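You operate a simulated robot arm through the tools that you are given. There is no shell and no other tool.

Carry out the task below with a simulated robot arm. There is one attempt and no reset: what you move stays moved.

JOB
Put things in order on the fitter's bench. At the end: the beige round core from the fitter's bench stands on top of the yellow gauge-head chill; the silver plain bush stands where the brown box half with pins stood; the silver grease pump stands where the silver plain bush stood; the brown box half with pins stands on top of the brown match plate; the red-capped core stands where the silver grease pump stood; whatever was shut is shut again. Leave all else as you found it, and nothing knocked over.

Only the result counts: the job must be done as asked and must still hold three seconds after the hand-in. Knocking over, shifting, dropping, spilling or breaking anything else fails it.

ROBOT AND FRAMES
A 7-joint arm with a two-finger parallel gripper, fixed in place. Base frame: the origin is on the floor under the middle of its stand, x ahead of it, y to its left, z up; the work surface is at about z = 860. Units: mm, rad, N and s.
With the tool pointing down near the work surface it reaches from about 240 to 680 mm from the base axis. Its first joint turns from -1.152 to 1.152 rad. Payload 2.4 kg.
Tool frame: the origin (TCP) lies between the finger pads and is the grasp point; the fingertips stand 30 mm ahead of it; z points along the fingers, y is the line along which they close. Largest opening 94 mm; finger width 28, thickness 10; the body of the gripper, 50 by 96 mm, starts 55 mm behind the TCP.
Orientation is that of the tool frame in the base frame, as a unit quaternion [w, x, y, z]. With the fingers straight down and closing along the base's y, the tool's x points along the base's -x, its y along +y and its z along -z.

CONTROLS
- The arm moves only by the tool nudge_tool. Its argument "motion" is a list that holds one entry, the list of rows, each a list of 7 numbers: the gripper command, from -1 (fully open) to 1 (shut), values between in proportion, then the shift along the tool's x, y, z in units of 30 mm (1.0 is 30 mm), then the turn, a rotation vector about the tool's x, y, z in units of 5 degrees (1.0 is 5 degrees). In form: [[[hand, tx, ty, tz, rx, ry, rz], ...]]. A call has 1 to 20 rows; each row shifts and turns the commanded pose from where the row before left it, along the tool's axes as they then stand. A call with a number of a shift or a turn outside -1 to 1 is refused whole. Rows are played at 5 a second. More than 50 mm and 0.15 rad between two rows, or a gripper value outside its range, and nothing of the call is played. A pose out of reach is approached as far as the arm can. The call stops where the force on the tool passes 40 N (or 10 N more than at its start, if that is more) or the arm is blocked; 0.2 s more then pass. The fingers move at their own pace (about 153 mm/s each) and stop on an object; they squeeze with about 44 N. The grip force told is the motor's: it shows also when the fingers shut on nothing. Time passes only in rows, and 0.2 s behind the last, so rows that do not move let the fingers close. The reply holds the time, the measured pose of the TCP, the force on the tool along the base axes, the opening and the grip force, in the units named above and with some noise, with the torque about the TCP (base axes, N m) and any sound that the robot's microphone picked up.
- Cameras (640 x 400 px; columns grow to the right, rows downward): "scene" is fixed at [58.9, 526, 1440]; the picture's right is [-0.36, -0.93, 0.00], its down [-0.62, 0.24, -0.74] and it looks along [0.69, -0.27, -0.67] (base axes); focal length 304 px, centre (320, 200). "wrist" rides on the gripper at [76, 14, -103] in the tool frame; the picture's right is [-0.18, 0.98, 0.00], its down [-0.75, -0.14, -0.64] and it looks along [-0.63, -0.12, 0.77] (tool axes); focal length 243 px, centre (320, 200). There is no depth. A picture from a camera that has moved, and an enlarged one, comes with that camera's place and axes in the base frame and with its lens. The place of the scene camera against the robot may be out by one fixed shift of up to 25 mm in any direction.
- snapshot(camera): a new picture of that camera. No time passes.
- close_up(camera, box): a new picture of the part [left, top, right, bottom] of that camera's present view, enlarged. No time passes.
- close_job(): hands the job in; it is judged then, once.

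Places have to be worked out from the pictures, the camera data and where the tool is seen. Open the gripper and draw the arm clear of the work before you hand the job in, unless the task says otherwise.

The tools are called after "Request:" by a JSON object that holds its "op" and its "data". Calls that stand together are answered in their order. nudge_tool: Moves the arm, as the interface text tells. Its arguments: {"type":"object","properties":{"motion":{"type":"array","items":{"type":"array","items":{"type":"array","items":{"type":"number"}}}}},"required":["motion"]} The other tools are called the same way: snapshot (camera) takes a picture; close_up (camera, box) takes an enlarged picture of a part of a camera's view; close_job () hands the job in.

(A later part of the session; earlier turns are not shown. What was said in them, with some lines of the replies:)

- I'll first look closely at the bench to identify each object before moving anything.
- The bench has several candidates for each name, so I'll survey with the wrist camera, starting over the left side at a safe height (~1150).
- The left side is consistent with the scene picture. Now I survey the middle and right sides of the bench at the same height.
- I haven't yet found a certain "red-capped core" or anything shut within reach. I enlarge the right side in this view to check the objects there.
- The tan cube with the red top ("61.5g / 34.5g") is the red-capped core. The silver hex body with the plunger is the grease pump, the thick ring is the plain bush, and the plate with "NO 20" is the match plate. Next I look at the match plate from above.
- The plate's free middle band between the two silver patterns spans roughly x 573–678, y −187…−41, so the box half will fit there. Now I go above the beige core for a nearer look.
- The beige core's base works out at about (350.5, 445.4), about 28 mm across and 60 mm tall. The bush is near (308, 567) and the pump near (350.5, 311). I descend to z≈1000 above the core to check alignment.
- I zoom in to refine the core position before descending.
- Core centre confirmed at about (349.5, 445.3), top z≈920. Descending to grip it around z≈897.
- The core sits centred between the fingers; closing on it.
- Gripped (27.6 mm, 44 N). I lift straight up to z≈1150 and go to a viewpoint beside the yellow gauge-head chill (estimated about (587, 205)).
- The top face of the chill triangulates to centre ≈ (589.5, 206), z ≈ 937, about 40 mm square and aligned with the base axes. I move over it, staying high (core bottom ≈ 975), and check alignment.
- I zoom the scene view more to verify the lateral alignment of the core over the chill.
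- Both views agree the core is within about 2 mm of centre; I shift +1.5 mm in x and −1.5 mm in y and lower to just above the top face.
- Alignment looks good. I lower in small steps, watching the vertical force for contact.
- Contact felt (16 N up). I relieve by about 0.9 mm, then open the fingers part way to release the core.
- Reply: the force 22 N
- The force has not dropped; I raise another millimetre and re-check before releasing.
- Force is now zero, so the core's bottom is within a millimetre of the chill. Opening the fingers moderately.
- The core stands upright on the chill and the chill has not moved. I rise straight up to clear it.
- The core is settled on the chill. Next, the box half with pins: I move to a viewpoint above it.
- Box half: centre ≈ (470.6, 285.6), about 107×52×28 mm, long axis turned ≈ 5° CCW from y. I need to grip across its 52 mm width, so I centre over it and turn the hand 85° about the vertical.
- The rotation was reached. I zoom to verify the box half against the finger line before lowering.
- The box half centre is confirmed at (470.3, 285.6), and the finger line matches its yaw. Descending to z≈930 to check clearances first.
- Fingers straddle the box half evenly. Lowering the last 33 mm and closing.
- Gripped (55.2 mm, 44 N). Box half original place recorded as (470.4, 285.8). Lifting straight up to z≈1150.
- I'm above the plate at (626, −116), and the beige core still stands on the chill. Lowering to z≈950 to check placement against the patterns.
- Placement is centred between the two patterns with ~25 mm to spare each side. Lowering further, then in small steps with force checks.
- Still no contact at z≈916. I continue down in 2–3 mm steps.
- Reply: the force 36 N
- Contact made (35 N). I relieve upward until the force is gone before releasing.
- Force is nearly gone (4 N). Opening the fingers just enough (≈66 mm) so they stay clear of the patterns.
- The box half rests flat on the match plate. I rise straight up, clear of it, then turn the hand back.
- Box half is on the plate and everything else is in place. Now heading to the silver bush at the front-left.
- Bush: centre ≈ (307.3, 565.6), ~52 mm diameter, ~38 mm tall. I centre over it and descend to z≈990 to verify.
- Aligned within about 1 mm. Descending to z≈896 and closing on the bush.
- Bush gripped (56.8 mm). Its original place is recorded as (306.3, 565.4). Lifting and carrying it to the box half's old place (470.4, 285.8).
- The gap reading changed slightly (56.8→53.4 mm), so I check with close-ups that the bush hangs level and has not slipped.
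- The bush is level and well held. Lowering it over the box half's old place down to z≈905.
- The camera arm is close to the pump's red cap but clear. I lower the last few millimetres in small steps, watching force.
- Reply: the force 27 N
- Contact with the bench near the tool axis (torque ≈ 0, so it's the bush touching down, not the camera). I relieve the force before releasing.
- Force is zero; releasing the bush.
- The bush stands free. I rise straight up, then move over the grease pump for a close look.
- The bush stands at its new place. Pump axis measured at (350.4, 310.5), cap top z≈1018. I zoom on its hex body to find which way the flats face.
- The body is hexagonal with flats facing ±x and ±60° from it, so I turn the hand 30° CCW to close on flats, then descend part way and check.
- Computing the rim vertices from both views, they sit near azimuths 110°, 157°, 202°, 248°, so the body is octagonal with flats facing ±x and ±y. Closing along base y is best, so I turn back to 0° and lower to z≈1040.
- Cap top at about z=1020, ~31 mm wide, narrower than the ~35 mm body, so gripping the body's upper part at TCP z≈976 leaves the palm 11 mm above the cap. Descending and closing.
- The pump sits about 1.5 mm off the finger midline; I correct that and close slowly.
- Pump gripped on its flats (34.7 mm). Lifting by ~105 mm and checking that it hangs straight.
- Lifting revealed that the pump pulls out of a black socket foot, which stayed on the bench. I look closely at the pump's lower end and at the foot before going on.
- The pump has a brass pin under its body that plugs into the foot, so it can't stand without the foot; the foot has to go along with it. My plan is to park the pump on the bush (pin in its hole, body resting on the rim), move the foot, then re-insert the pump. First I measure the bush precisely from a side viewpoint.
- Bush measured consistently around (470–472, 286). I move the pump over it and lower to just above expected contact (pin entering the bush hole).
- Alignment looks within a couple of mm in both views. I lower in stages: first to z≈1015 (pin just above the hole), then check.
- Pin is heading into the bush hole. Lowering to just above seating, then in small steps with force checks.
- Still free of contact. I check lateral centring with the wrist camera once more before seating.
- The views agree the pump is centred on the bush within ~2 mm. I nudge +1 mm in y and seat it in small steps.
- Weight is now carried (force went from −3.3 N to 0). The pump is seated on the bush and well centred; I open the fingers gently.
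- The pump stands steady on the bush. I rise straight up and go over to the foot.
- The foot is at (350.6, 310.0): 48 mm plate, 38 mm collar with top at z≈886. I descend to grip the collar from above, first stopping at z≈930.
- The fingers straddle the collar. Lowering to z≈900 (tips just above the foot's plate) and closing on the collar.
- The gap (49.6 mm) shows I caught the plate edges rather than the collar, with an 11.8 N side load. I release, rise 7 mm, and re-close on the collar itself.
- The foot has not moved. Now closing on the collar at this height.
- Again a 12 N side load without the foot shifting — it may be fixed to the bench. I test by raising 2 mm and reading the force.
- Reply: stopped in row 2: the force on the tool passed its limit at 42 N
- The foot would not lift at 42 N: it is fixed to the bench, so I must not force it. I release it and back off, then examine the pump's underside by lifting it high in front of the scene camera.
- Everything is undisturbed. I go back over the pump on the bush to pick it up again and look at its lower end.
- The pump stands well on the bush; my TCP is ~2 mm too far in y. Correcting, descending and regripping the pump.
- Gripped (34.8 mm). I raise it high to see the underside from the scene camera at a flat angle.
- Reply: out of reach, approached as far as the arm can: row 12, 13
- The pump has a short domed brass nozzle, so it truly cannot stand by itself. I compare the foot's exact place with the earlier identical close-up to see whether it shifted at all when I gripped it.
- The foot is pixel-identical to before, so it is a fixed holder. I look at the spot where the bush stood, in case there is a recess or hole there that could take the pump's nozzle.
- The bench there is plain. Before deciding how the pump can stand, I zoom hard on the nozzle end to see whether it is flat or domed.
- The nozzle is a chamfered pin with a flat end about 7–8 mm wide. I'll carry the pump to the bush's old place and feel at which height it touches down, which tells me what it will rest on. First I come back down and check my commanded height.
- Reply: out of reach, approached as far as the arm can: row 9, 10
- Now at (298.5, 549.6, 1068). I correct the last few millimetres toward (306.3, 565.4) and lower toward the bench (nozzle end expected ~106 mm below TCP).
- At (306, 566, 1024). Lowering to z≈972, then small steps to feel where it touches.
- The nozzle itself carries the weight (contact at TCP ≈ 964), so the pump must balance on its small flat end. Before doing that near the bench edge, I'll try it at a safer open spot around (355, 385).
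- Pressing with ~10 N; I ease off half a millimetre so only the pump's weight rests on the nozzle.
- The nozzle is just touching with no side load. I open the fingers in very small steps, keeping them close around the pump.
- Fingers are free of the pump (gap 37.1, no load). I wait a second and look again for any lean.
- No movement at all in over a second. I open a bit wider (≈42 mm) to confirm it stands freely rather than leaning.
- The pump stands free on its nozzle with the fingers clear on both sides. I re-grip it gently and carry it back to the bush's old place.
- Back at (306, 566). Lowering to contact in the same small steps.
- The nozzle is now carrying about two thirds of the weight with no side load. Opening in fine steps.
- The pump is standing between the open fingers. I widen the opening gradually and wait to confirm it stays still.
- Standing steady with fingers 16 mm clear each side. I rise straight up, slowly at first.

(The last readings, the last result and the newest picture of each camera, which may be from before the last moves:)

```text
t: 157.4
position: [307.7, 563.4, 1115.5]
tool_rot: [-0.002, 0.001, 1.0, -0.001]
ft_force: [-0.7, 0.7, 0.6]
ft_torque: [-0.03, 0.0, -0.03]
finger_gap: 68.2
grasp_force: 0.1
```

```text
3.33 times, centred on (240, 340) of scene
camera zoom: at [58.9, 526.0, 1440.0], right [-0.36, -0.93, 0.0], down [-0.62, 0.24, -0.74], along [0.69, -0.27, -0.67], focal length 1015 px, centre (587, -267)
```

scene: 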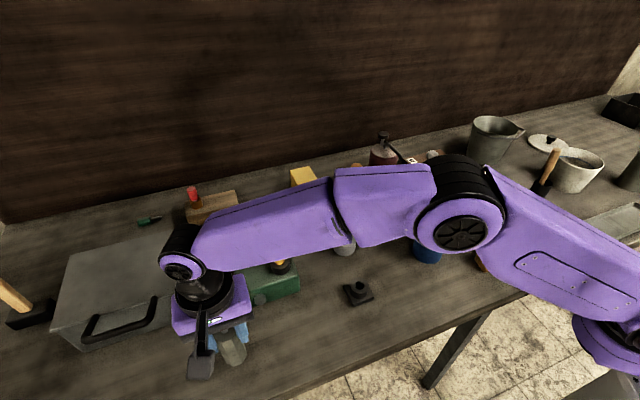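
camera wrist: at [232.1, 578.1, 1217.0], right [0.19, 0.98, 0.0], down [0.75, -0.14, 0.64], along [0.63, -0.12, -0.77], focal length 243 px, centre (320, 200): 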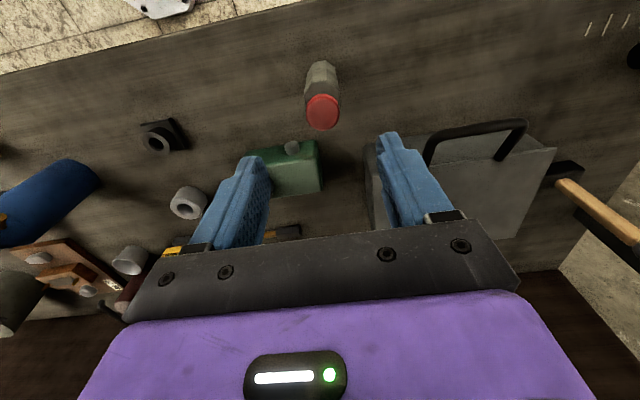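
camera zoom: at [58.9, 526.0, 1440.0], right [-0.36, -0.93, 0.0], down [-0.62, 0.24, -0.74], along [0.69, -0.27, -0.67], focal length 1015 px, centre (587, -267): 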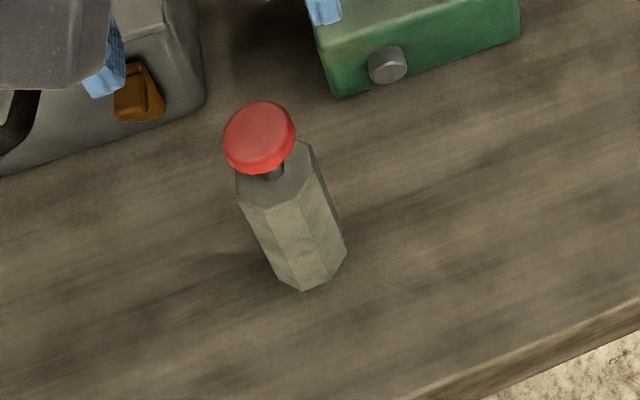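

The pump stands on its own at the bush's old place. Now I raise and travel to the red-capped core near (308, 5).

Request:
{"op": "nudge_tool", "data": {"motion": [[[-0.45, 0, 0, -0.6, 0, 0, 0], [-0.45, 0, 0, -0.6, 0, 0, 0], [-1, 0.013, -1, 0, 0, 0, 0], [-1, 0.013, -1, 0, 0, 0, 0], [-1, 0.013, -1, 0, 0, 0, 0], [-1, 0.013, -1, 0, 0, 0, 0], [-1, 0.013, -1, 0, 0, 0, 0], [-1, 0.013, -1, 0, 0, 0, 0], [-1, 0.013, -1, 0, 0, 0, 0], [-1, 0.013, -1, 0, 0, 0, 0], [-1, 0.013, -1, 0, 0, 0, 0], [-1, 0.013, -1, 0, 0, 0, 0], [-1, 0.013, -1, 0, 0, 0, 0], [-1, 0.013, -1, 0, 0, 0, 0], [-1, 0.013, -1, 0, 0, 0, 0], [-1, 0.013, -1, 0, 0, 0, 0], [-1, 0.013, -1, 0, 0, 0, 0], [-1, 0.013, -1, 0, 0, 0, 0], [-1, 0.013, -1, 0, 0, 0, 0], [-1, 0, 0, 0, 0, 0, 0]]]}}

Request:
{"op": "nudge_tool", "data": {"motion": [[[-1, 0, -1, 0, 0, 0, 0], [-1, 0, 0, 0, 0, 0, 0], [-1, 0, 0, 0, 0, 0, 0]]]}}

Request:
{"op": "snapshot", "data": {"camera": "wrist"}}

Request:
{"op": "snapshot", "data": {"camera": "scene"}}

```text
t: 161.6
position: [298.2, 54.2, 1150.4]
tool_rot: [-0.001, 0.001, 1.0, -0.001]
ft_force: [-0.4, -0.3, 0.0]
ft_torque: [-0.01, 0.0, -0.03]
finger_gap: 94.0
grasp_force: 0.1
```

```text
t: 162.4
position: [297.4, 25.3, 1152.3]
tool_rot: [-0.002, 0.0, 1.0, -0.001]
ft_force: [-0.6, 0.8, -0.7]
ft_torque: [-0.03, 0.01, -0.01]
finger_gap: 94.1
grasp_force: 0.0
```

```text
taken
camera wrist: at [222.5, 40.1, 1253.6], right [0.18, 0.98, 0.0], down [0.75, -0.14, 0.64], along [0.63, -0.12, -0.77], focal length 243 px, centre (320, 200)
```

wrist: 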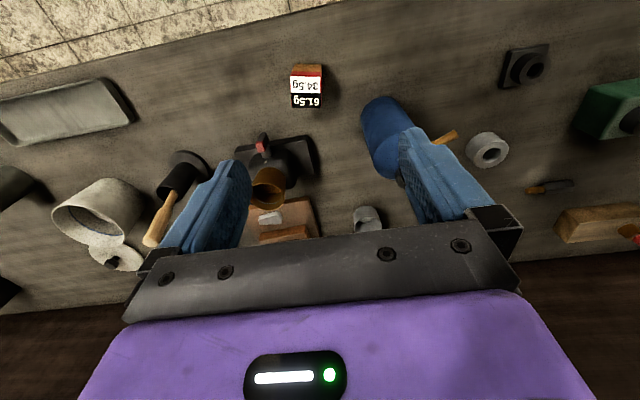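

```text
taken
```

scene: 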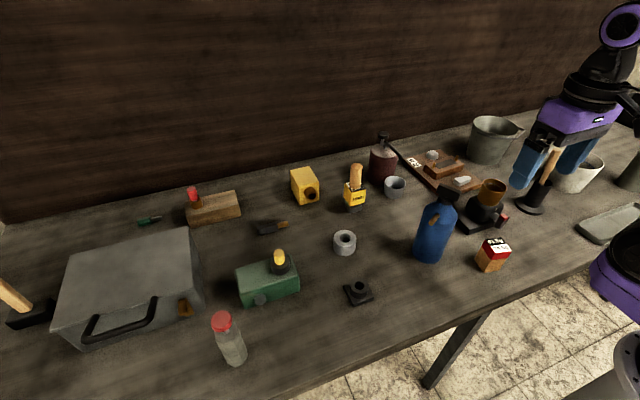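

The pump is still standing. I zoom on the red-capped core.

Request:
{"op": "close_up", "data": {"camera": "wrist", "box": [260, 40, 360, 130]}}

Request:
{"op": "close_up", "data": {"camera": "scene", "box": [195, 290, 275, 390]}}

```text
4.44 times, centred on (310, 85) of wrist
camera zoom: at [222.5, 40.1, 1253.6], right [0.18, 0.98, 0.0], down [0.75, -0.14, 0.64], along [0.63, -0.12, -0.77], focal length 1078 px, centre (364, 711)
```

zoom: 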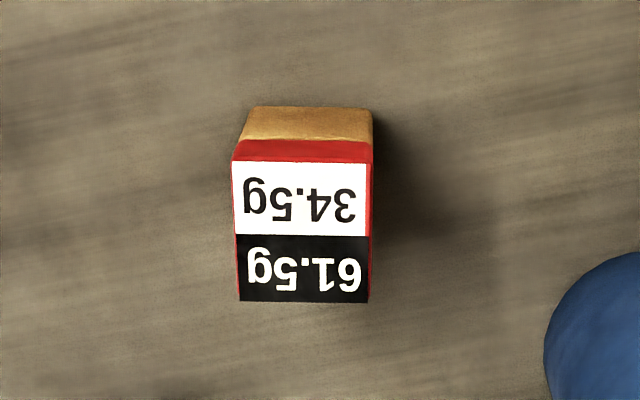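

```text
4.00 times, centred on (235, 340) of scene
camera zoom: at [58.9, 526.0, 1440.0], right [-0.36, -0.93, 0.0], down [-0.62, 0.24, -0.74], along [0.69, -0.27, -0.67], focal length 1218 px, centre (660, -360)
```

zoom: 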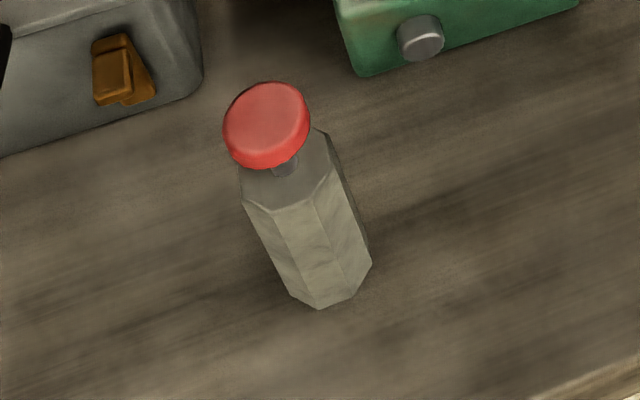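

Red-capped core: ≈40×40×60 mm block centred near (312.7, 5), turned ≈ 11° CW. I zoom in more to see whether the red cap overhangs the body.

Request:
{"op": "close_up", "data": {"camera": "wrist", "box": [285, 55, 330, 115]}}

Request:
{"op": "close_up", "data": {"camera": "scene", "box": [470, 232, 515, 277]}}

```text
6.67 times, centred on (308, 85) of wrist
camera zoom: at [222.5, 40.1, 1253.6], right [0.18, 0.98, 0.0], down [0.75, -0.14, 0.64], along [0.63, -0.12, -0.77], focal length 1618 px, centre (403, 967)
```

zoom: 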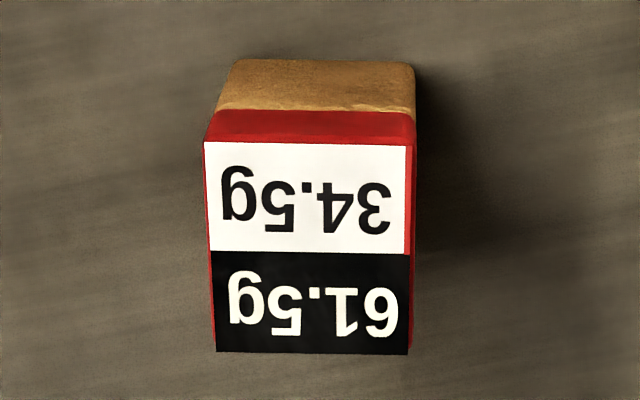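

```text
8.89 times, centred on (492, 254) of scene
camera zoom: at [58.9, 526.0, 1440.0], right [-0.36, -0.93, 0.0], down [-0.62, 0.24, -0.74], along [0.69, -0.27, -0.67], focal length 2707 px, centre (-1213, -284)
```

zoom: 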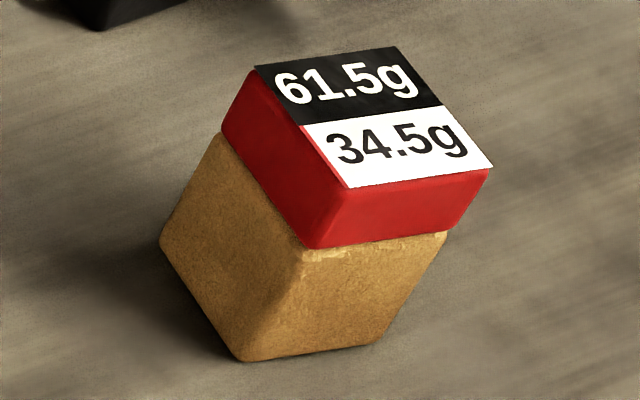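

The cap is flush with the body. I centre over it, turn the hand 11° to match, and descend to z≈1000 to check.

Request:
{"op": "nudge_tool", "data": {"motion": [[[-1, -0.49, -0.69, 0, 0, 0, 0], [-1, 0, 0, 0, 0, 0, 1], [-1, 0, 0, 0, 0, 0, 1], [-1, 0, 0, 0, 0, 0, 0.2], [-1, 0, 0, 1, 0, 0, 0], [-1, 0, 0, 1, 0, 0, 0], [-1, 0, 0, 1, 0, 0, 0], [-1, 0, 0, 1, 0, 0, 0], [-1, 0, 0, 1, 0, 0, 0], [-1, 0, 0, 0, 0, 0, 0], [-1, 0, 0, 0, 0, 0, 0]]]}}

Request:
{"op": "snapshot", "data": {"camera": "wrist"}}

Request:
{"op": "close_up", "data": {"camera": "wrist", "box": [250, 60, 390, 200]}}

```text
t: 164.8
position: [314.0, 5.5, 1000.5]
tool_rot: [0.0, 0.097, 0.995, -0.001]
ft_force: [-0.6, -0.1, -0.4]
ft_torque: [-0.01, 0.01, 0.01]
finger_gap: 94.0
grasp_force: 0.1
```

```text
taken
camera wrist: at [242.4, 33.5, 1102.9], right [0.37, 0.93, 0.0], down [0.71, -0.28, 0.64], along [0.6, -0.24, -0.77], focal length 243 px, centre (320, 200)
```

wrist: 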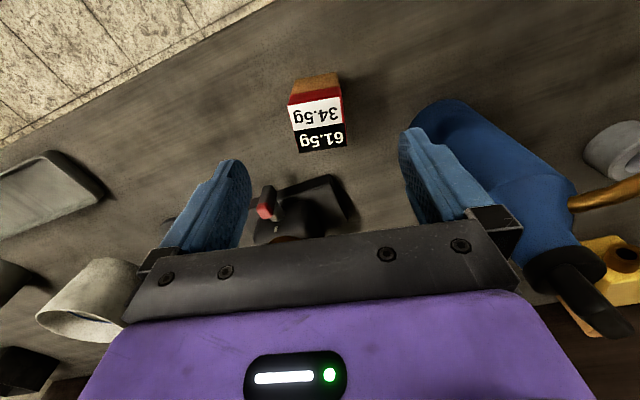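

```text
2.86 times, centred on (320, 130) of wrist
camera zoom: at [242.4, 33.5, 1102.9], right [0.37, 0.93, 0.0], down [0.71, -0.28, 0.64], along [0.6, -0.24, -0.77], focal length 693 px, centre (320, 400)
```

zoom: 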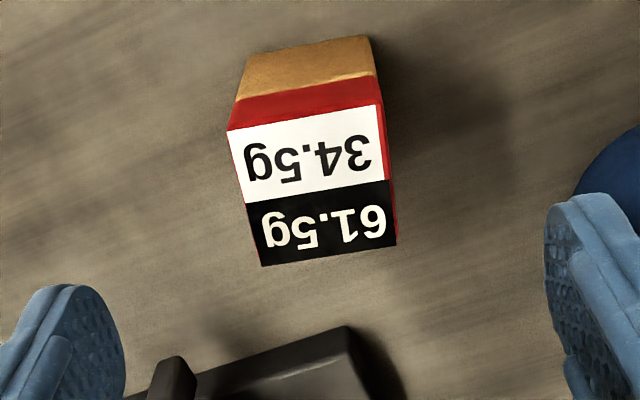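

Aligned in yaw; the block is 1.5 mm off in each direction, which I correct while descending to z≈900, then close.

Request:
{"op": "nudge_tool", "data": {"motion": [[[-1, -0.047, -0.055, 1, 0, 0, 0], [-1, 0, 0, 1, 0, 0, 0], [-1, 0, 0, 1, 0, 0, 0], [-1, 0, 0, 0.37, 0, 0, 0], [-1, 0, 0, 0, 0, 0, 0], [-0.2, 0, 0, 0, 0, 0, 0], [0, 0, 0, 0, 0, 0, 0], [0.1, 0, 0, 0, 0, 0, 0], [1, 0, 0, 0, 0, 0, 0], [1, 0, 0, 0, 0, 0, 0], [1, 0, 0, 0, 0, 0, 0]]]}}

Request:
{"op": "snapshot", "data": {"camera": "wrist"}}

Request:
{"op": "close_up", "data": {"camera": "scene", "box": [440, 190, 540, 290]}}

```text
t: 167.2
position: [314.2, 3.3, 900.4]
tool_rot: [0.0, 0.097, 0.995, -0.001]
ft_force: [1.0, 0.3, 0.3]
ft_torque: [-0.02, -0.04, 0.03]
finger_gap: 44.1
grasp_force: 44.0
```

```text
taken
camera wrist: at [243.5, 32.3, 1002.2], right [0.37, 0.93, 0.0], down [0.71, -0.28, 0.64], along [0.6, -0.24, -0.77], focal length 243 px, centre (320, 200)
```

wrist: 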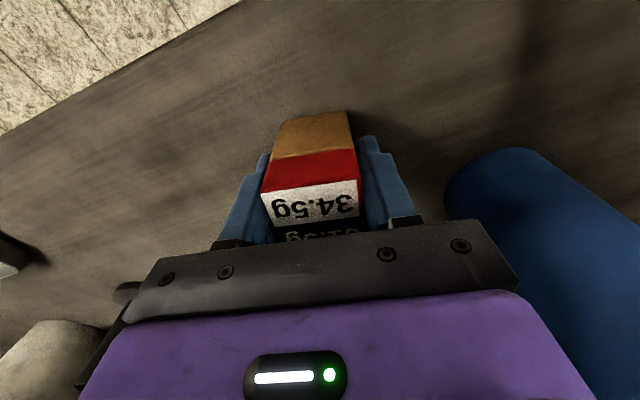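

```text
4.00 times, centred on (490, 240) of scene
camera zoom: at [58.9, 526.0, 1440.0], right [-0.36, -0.93, 0.0], down [-0.62, 0.24, -0.74], along [0.69, -0.27, -0.67], focal length 1218 px, centre (-360, 40)
```

zoom: 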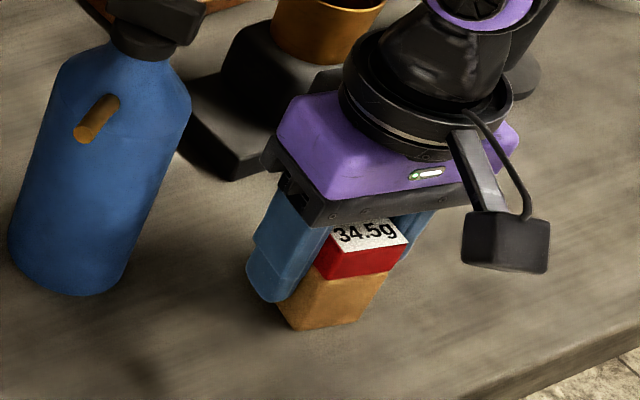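

Gripped at 44.1 mm. I lift 25 mm and check that the whole block comes up, not just the cap.

Request:
{"op": "nudge_tool", "data": {"motion": [[[1, 0, 0, -0.3, 0, 0, 0], [1, 0, 0, -0.5, 0, 0, 0], [1, 0, 0, 0, 0, 0, 0]]]}}

Request:
{"op": "close_up", "data": {"camera": "scene", "box": [440, 190, 540, 290]}}

Request:
{"op": "snapshot", "data": {"camera": "wrist"}}

```text
t: 168.0
position: [313.3, 2.6, 925.2]
tool_rot: [-0.001, 0.096, 0.995, 0.0]
ft_force: [0.3, -0.5, -0.7]
ft_torque: [-0.02, 0.01, -0.02]
finger_gap: 43.9
grasp_force: 44.8
```

```text
4.00 times, centred on (490, 240) of scene
camera zoom: at [58.9, 526.0, 1440.0], right [-0.36, -0.93, 0.0], down [-0.62, 0.24, -0.74], along [0.69, -0.27, -0.67], focal length 1218 px, centre (-360, 40)
```

zoom: 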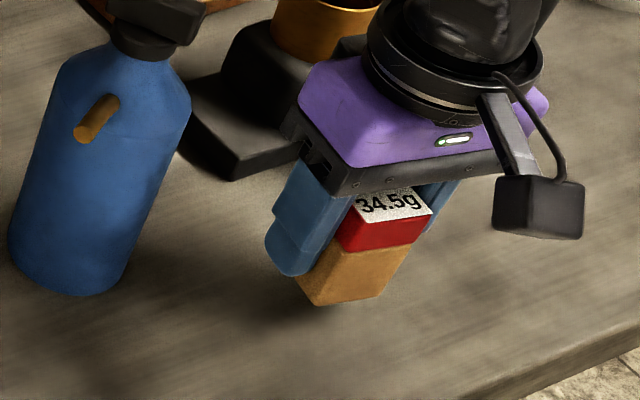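

```text
taken
camera wrist: at [242.1, 31.0, 1026.8], right [0.37, 0.93, 0.0], down [0.71, -0.28, 0.64], along [0.6, -0.24, -0.77], focal length 243 px, centre (320, 200)
```

wrist: 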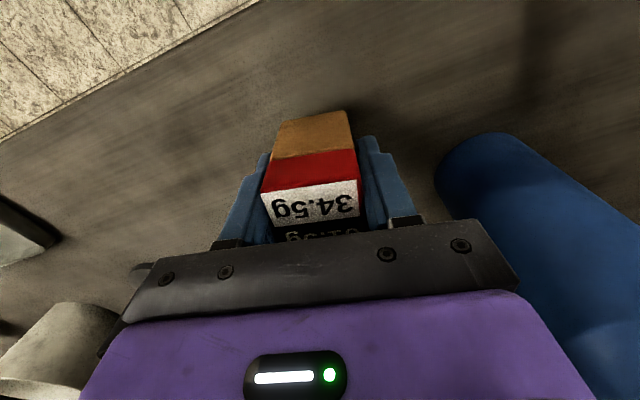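

The whole block lifted. I raise it above the blue bottle's height, turn the hand back to 0°, and carry it to the pump's old place.

Request:
{"op": "nudge_tool", "data": {"motion": [[[1, 0, 0, -1, 0, 0, 0], [1, 0, 0, -1, 0, 0, 0], [1, 0, 0, -1, 0, 0, 0], [1, 0, 0, -1, 0, 0, 0], [1, 0, 0, -1, 0, 0, 0], [1, 0, 0, -1, 0, 0, 0], [1, 0, 0, -1, 0, 0, 0], [1, 0, 0, -0.5, 0, 0, 0], [1, 0, 0, 0, 0, 0, -1], [1, 0, 0, 0, 0, 0, -1], [1, 0, 0, 0, 0, 0, -0.2], [1, 0, 0, 0, 0, 0, 0]]]}}

Request:
{"op": "nudge_tool", "data": {"motion": [[[1, -0.11, 0.931, 0, 0, 0, 0], [1, -0.11, 0.931, 0, 0, 0, 0], [1, -0.11, 0.931, 0, 0, 0, 0], [1, -0.11, 0.931, 0, 0, 0, 0], [1, -0.11, 0.931, 0, 0, 0, 0], [1, -0.11, 0.931, 0, 0, 0, 0], [1, -0.11, 0.931, 0, 0, 0, 0], [1, -0.11, 0.931, 0, 0, 0, 0], [1, -0.11, 0.931, 0, 0, 0, 0], [1, -0.11, 0.931, 0, 0, 0, 0], [1, -0.11, 0.931, 0, 0, 0, 0], [1, 0, 0, 0, 0, 0, 0], [1, 0, 0, 0, 0, 0, 0]]]}}

Request:
{"op": "nudge_tool", "data": {"motion": [[[1, 0, 0, 0, 0, 0, 0]]]}}

Request:
{"op": "snapshot", "data": {"camera": "wrist"}}

Request:
{"op": "snapshot", "data": {"camera": "scene"}}

```text
t: 170.6
position: [315.1, 2.1, 1150.9]
tool_rot: [-0.001, 0.0, 1.0, -0.001]
ft_force: [0.1, 0.0, -0.6]
ft_torque: [-0.01, 0.0, 0.03]
finger_gap: 44.2
grasp_force: 44.0
```

```text
t: 173.4
position: [350.3, 310.7, 1149.7]
tool_rot: [-0.001, 0.0, 1.0, -0.001]
ft_force: [-0.6, -0.9, -1.8]
ft_torque: [-0.01, 0.0, -0.03]
finger_gap: 44.2
grasp_force: 43.5
```

```text
t: 173.8
position: [350.7, 308.9, 1150.1]
tool_rot: [-0.001, 0.002, 1.0, -0.001]
ft_force: [-0.3, -1.0, -0.5]
ft_torque: [0.01, 0.02, -0.01]
finger_gap: 43.8
grasp_force: 44.2
```

```text
taken
camera wrist: at [275.7, 324.0, 1251.1], right [0.19, 0.98, 0.0], down [0.75, -0.14, 0.64], along [0.63, -0.12, -0.77], focal length 243 px, centre (320, 200)
```

wrist: 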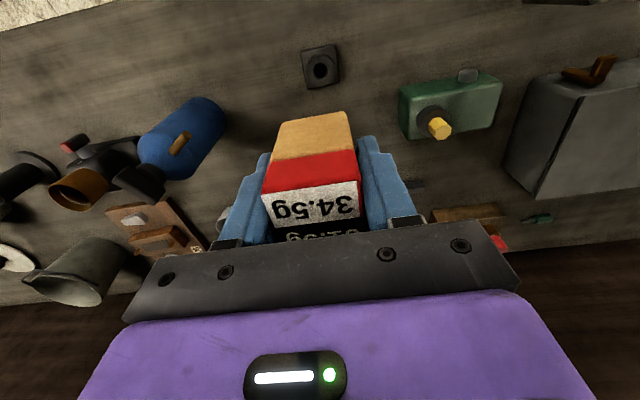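

```text
taken
```

scene: 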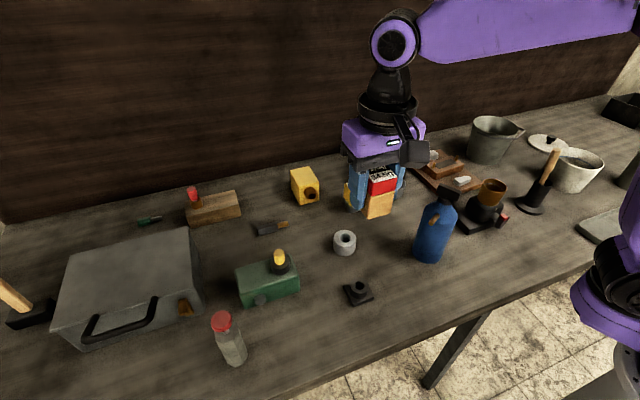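

Above the holder with the pump still standing in the distance. Lowering to z≈955 and checking alignment with the collar.

Request:
{"op": "nudge_tool", "data": {"motion": [[[1, 0, 0, 1, 0, 0, 0], [1, 0, 0, 1, 0, 0, 0], [1, 0, 0, 1, 0, 0, 0], [1, 0, 0, 1, 0, 0, 0], [1, 0, 0, 1, 0, 0, 0], [1, 0, 0, 1, 0, 0, 0], [1, 0, 0, 0.5, 0, 0, 0], [1, 0, 0, 0, 0, 0, 0], [1, 0, 0, 0, 0, 0, 0]]]}}

Request:
{"op": "snapshot", "data": {"camera": "wrist"}}

Request:
{"op": "close_up", "data": {"camera": "wrist", "box": [260, 60, 380, 180]}}

Request:
{"op": "close_up", "data": {"camera": "scene", "box": [325, 240, 395, 310]}}

```text
t: 175.8
position: [350.2, 308.8, 955.5]
tool_rot: [0.0, 0.0, 1.0, 0.0]
ft_force: [-0.1, -0.2, -0.5]
ft_torque: [0.03, 0.01, -0.01]
finger_gap: 44.0
grasp_force: 44.5
```

```text
taken
camera wrist: at [274.4, 323.3, 1056.7], right [0.18, 0.98, 0.0], down [0.75, -0.14, 0.64], along [0.63, -0.12, -0.77], focal length 243 px, centre (320, 200)
```

wrist: 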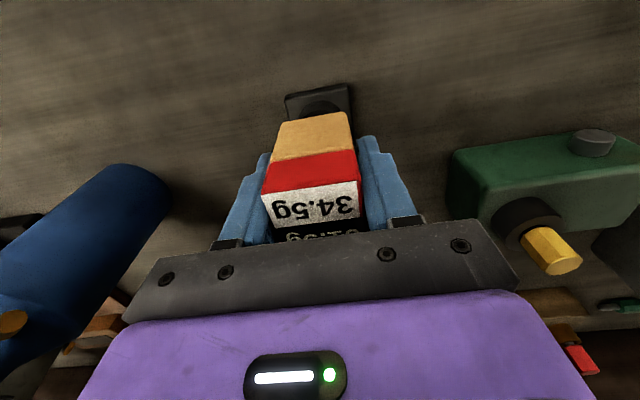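

```text
3.33 times, centred on (320, 120) of wrist
camera zoom: at [274.4, 323.3, 1056.7], right [0.18, 0.98, 0.0], down [0.75, -0.14, 0.64], along [0.63, -0.12, -0.77], focal length 809 px, centre (320, 467)
```

zoom: 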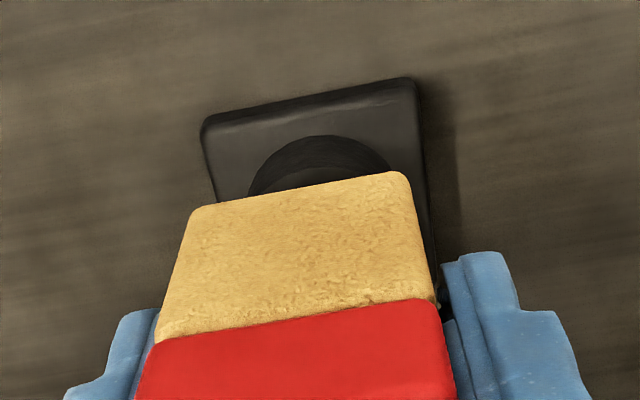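

```text
5.71 times, centred on (360, 275) of scene
camera zoom: at [58.9, 526.0, 1440.0], right [-0.36, -0.93, 0.0], down [-0.62, 0.24, -0.74], along [0.69, -0.27, -0.67], focal length 1740 px, centre (91, -229)
```

zoom: 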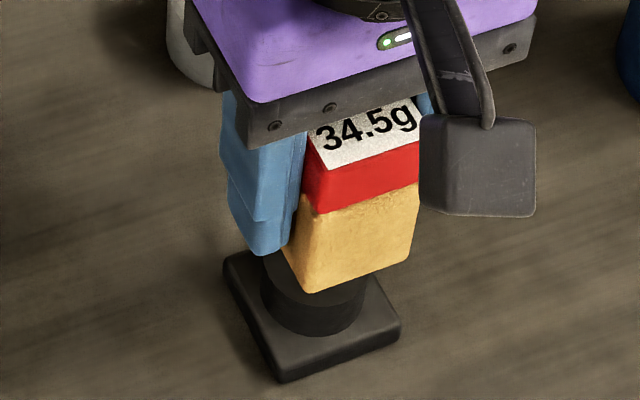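

Alignment is within a few mm; I shift +2.5 mm in x and +1 mm in y and lower onto the holder's collar, finishing in small steps.

Request:
{"op": "nudge_tool", "data": {"motion": [[[1, -0.083, 0.033, 0.3, 0, 0, 0], [1, 0, 0, 0.3, 0, 0, 0], [1, 0, 0, 0, 0, 0, 0]]]}}

Request:
{"op": "nudge_tool", "data": {"motion": [[[1, 0, 0, 0.08, 0, 0, 0], [1, 0, 0, 0, 0, 0, 0]]]}}

Request:
{"op": "close_up", "data": {"camera": "scene", "box": [325, 240, 395, 310]}}

```text
t: 176.6
position: [352.3, 309.8, 936.8]
tool_rot: [-0.001, 0.001, 1.0, -0.001]
ft_force: [-0.5, -0.4, -1.3]
ft_torque: [0.02, -0.03, -0.01]
finger_gap: 44.2
grasp_force: 44.6
```

```text
t: 177.2
position: [352.7, 310.2, 933.9]
tool_rot: [-0.001, 0.0, 1.0, 0.0]
ft_force: [-0.4, 0.5, -1.8]
ft_torque: [-0.02, 0.02, -0.02]
finger_gap: 44.3
grasp_force: 44.2
```

```text
5.71 times, centred on (360, 275) of scene
camera zoom: at [58.9, 526.0, 1440.0], right [-0.36, -0.93, 0.0], down [-0.62, 0.24, -0.74], along [0.69, -0.27, -0.67], focal length 1740 px, centre (91, -229)
```

zoom: 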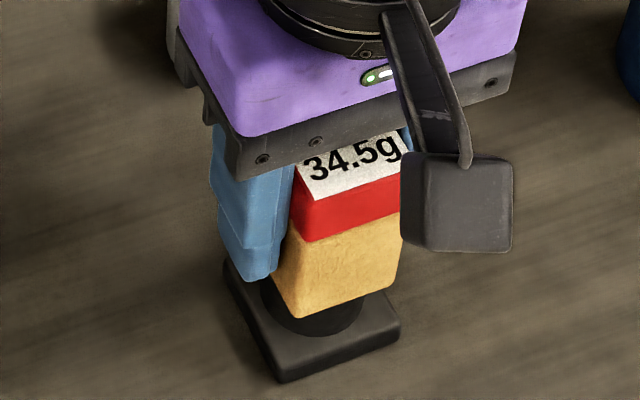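

Request:
{"op": "nudge_tool", "data": {"motion": [[[1, 0, 0, 0.06, 0, 0, 0], [1, 0, 0, 0, 0, 0, 0]]]}}

Request:
{"op": "nudge_tool", "data": {"motion": [[[1, 0, 0, 0.05, 0, 0, 0], [1, 0, 0, 0, 0, 0, 0]]]}}

```text
t: 177.8
position: [353.2, 310.0, 932.7]
tool_rot: [-0.001, 0.001, 1.0, -0.001]
ft_force: [-0.1, 0.6, -1.9]
ft_torque: [-0.01, 0.0, -0.01]
finger_gap: 43.9
grasp_force: 43.6
```

```text
t: 178.4
position: [352.5, 307.8, 932.4]
tool_rot: [0.0, 0.002, 1.0, 0.001]
ft_force: [-5.3, -5.8, 24.0]
ft_torque: [-0.02, 0.17, 0.03]
finger_gap: 44.0
grasp_force: 44.0
```

Contact with the collar at z≈931. Relieving the force before releasing.

Request:
{"op": "nudge_tool", "data": {"motion": [[[1, 0, 0, -0.05, 0, 0, 0], [1, 0, 0, 0, 0, 0, 0], [1, 0, 0, 0, 0, 0, 0]]]}}

```text
t: 179.2
position: [353.4, 311.7, 932.0]
tool_rot: [0.0, 0.0, 1.0, -0.001]
ft_force: [-0.2, -0.5, -1.2]
ft_torque: [0.04, 0.05, 0.05]
finger_gap: 44.1
grasp_force: 44.2
```

Unloaded and within half a millimetre of the collar. Opening in small steps.

Request:
{"op": "nudge_tool", "data": {"motion": [[[0.05, 0, 0, 0, 0, 0, 0], [0.03, 0, 0, 0, 0, 0, 0], [0.0, 0, 0, 0, 0, 0, 0], [-0.05, 0, 0, 0, 0, 0, 0], [-0.15, 0, 0, 0, 0, 0, 0], [-0.3, 0, 0, 0, 0, 0, 0], [-0.45, 0, 0, 0, 0, 0, 0], [-0.45, 0, 0, 0, 0, 0, 0]]]}}

Request:
{"op": "snapshot", "data": {"camera": "wrist"}}

Request:
{"op": "close_up", "data": {"camera": "scene", "box": [325, 240, 395, 310]}}

```text
t: 181.0
position: [352.8, 309.2, 932.4]
tool_rot: [-0.001, 0.001, 1.0, -0.001]
ft_force: [-0.3, 0.1, -0.1]
ft_torque: [-0.02, 0.01, -0.02]
finger_gap: 68.0
grasp_force: 0.0
```

```text
taken
camera wrist: at [278.2, 324.9, 1034.7], right [0.19, 0.98, 0.0], down [0.75, -0.14, 0.64], along [0.63, -0.12, -0.77], focal length 243 px, centre (320, 200)
```

wrist: 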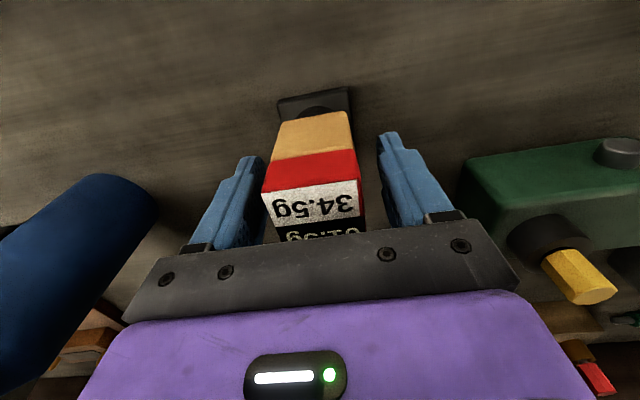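

```text
5.71 times, centred on (360, 275) of scene
camera zoom: at [58.9, 526.0, 1440.0], right [-0.36, -0.93, 0.0], down [-0.62, 0.24, -0.74], along [0.69, -0.27, -0.67], focal length 1740 px, centre (91, -229)
```

zoom: 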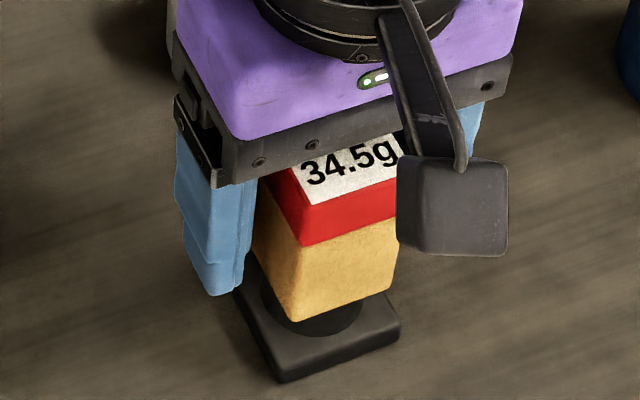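

The block rests on the holder. I rise straight up and move to a clear position for a final inspection.

Request:
{"op": "nudge_tool", "data": {"motion": [[[-0.45, 0, 0, -0.3, 0, 0, 0], [-0.45, 0, 0, -0.6, 0, 0, 0], [-0.45, 0, 0, -1, 0, 0, 0], [-0.45, 0, 0, -1, 0, 0, 0], [-0.45, 0, 0, -1, 0, 0, 0], [-0.45, 0, 0, -1, 0, 0, 0], [-0.45, 0, 0, -1, 0, 0, 0], [-0.45, 0, 0, -1, 0, 0, 0], [-0.6, 0, 0, -0.4, 0, 0, 0], [-1, 0, -1, 0, 0, 0, 0], [-1, 0, -1, 0, 0, 0, 0], [-1, 0, -1, 0, 0, 0, 0], [-1, 0, -1, 0, 0, 0, 0], [-1, 0, -1, 0, 0, 0, 0], [-1, 0, -1, 0, 0, 0, 0], [-1, 0, 0, 0, 0, 0, 0]]]}}

Request:
{"op": "snapshot", "data": {"camera": "scene"}}

Request:
{"op": "close_up", "data": {"camera": "scene", "box": [200, 220, 400, 380]}}

Request:
{"op": "close_up", "data": {"camera": "scene", "box": [320, 130, 520, 270]}}

```text
t: 184.4
position: [353.6, 130.1, 1150.4]
tool_rot: [-0.001, 0.001, 1.0, -0.001]
ft_force: [-0.6, -0.1, 0.2]
ft_torque: [0.03, 0.0, -0.01]
finger_gap: 94.1
grasp_force: 0.0
```

```text
taken
```

scene: 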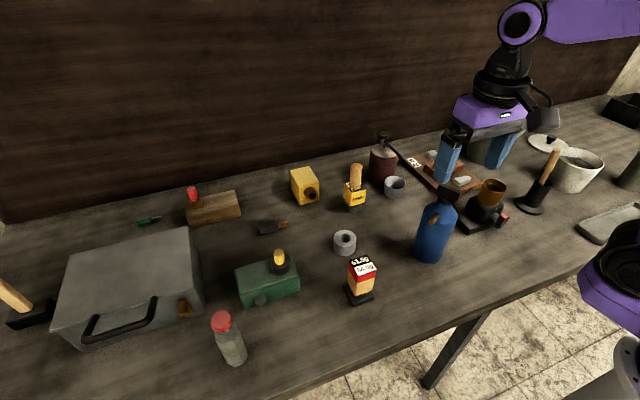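

```text
2.50 times, centred on (300, 300) of scene
camera zoom: at [58.9, 526.0, 1440.0], right [-0.36, -0.93, 0.0], down [-0.62, 0.24, -0.74], along [0.69, -0.27, -0.67], focal length 761 px, centre (370, -50)
```

zoom: 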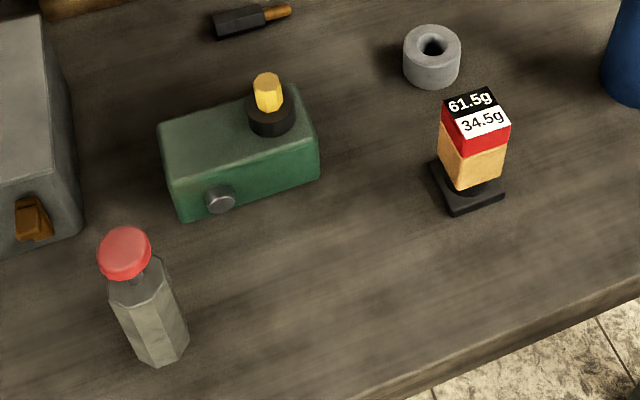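

```text
2.86 times, centred on (420, 200) of scene
camera zoom: at [58.9, 526.0, 1440.0], right [-0.36, -0.93, 0.0], down [-0.62, 0.24, -0.74], along [0.69, -0.27, -0.67], focal length 870 px, centre (34, 200)
```

zoom: 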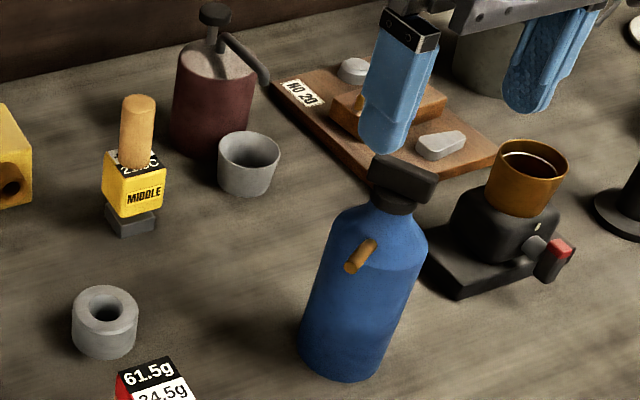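

All five placements are done: core on chill, box half on match plate, bush, pump and red-capped core in their new spots, all standing. I draw the arm back to its starting pose, well clear, and take a last look.

Request:
{"op": "nudge_tool", "data": {"motion": [[[-1, -0.85, 0, -0.3, 0, 0, 0], [-1, -0.85, 0, -0.3, 0, 0, 0], [-1, -0.85, 0, -0.3, 0, 0, 0], [-1, 0, 0, 0, 0, 0, 0], [-1, 0, 0, 0, 0, 0, 0], [-1, 0, 0, 0, 0, 0, 0], [-1, 0, 0, 0, 0, 0, 0], [-1, 0, 0, 0, 0, 0, 0]]]}}

Request:
{"op": "snapshot", "data": {"camera": "scene"}}

Request:
{"op": "close_up", "data": {"camera": "scene", "box": [195, 290, 275, 390]}}

Request:
{"op": "snapshot", "data": {"camera": "wrist"}}

```text
t: 186.2
position: [429.1, 131.7, 1178.9]
tool_rot: [-0.001, 0.001, 1.0, -0.001]
ft_force: [-0.2, 0.0, 0.1]
ft_torque: [-0.02, -0.03, -0.01]
finger_gap: 94.0
grasp_force: 0.0
```

```text
taken
```

scene: 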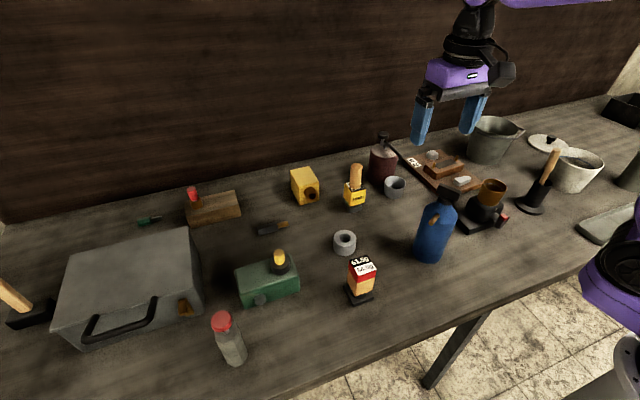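

```text
4.00 times, centred on (235, 340) of scene
camera zoom: at [58.9, 526.0, 1440.0], right [-0.36, -0.93, 0.0], down [-0.62, 0.24, -0.74], along [0.69, -0.27, -0.67], focal length 1218 px, centre (660, -360)
```

zoom: 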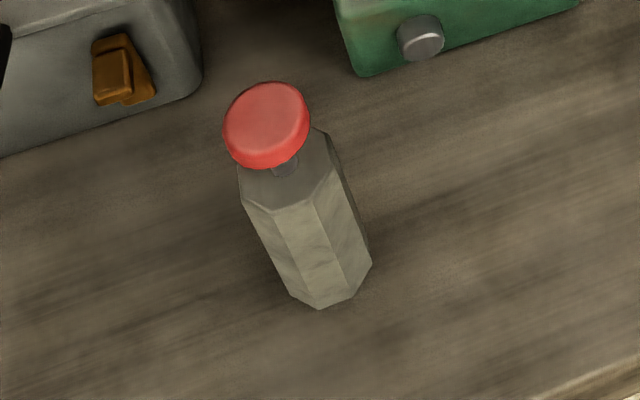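

```text
taken
camera wrist: at [354.6, 145.7, 1281.3], right [0.18, 0.98, 0.0], down [0.75, -0.14, 0.64], along [0.63, -0.12, -0.77], focal length 243 px, centre (320, 200)
```

wrist: 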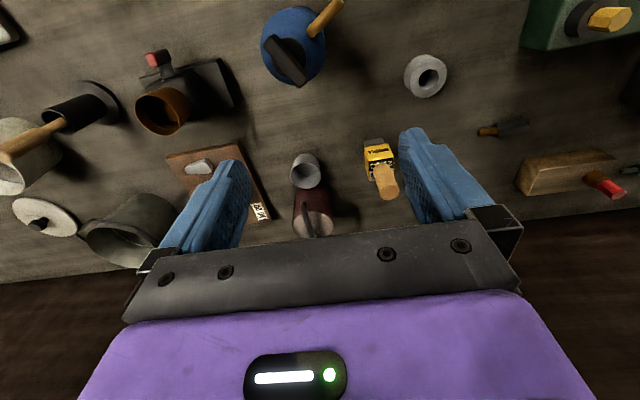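

The pump looks the same as it did 20 s ago. All the pieces are standing, the gripper is open and the arm is clear of the bench. One thing is not a plain stand-in: the pump's black foot is fixed to the bench. The red-capped core therefore stands on that foot, and the pump stands on its own nozzle end. Handing in.

Request:
{"op": "close_job", "data": {}}

```text
The job is handed in.
```

I handed the job in with all five pieces moved, standing on their own, and nothing else on the bench disturbed. Two of the placements are less certain than the rest because of the grease pump's black foot.

| Piece | Where it is now |
|---|---|
| Beige round core | On top of the yellow gauge-head chill (the block marked "MIDDLE") |
| Brown box half with pins | On the brown match plate, between the two silver patterns |
| Silver plain bush | Where the box half stood |
| Silver grease pump | Where the bush stood |
| Red-capped core | Where the pump stood |

**Pump's foot:** The pump lifted out of its foot, and the foot did not lift or shift when I pulled on it with about 40 N. I took it to be fixed to the bench and left it in place.
- **Pump:** it stands on the small flat end of its own nozzle. It stayed still for about 30 seconds before I handed in, but it could tip if the bench is knocked.
- **Red-capped core:** it stands on top of the foot rather than on the bench, because the foot fills that spot.

**Names I had to judge:** I took the tan block with the red top ("61.5g / 34.5g") as the red-capped core. I took the silver eight-sided body with the red knob as the grease pump.

**Anything shut:** I opened nothing, so there was nothing to shut again.
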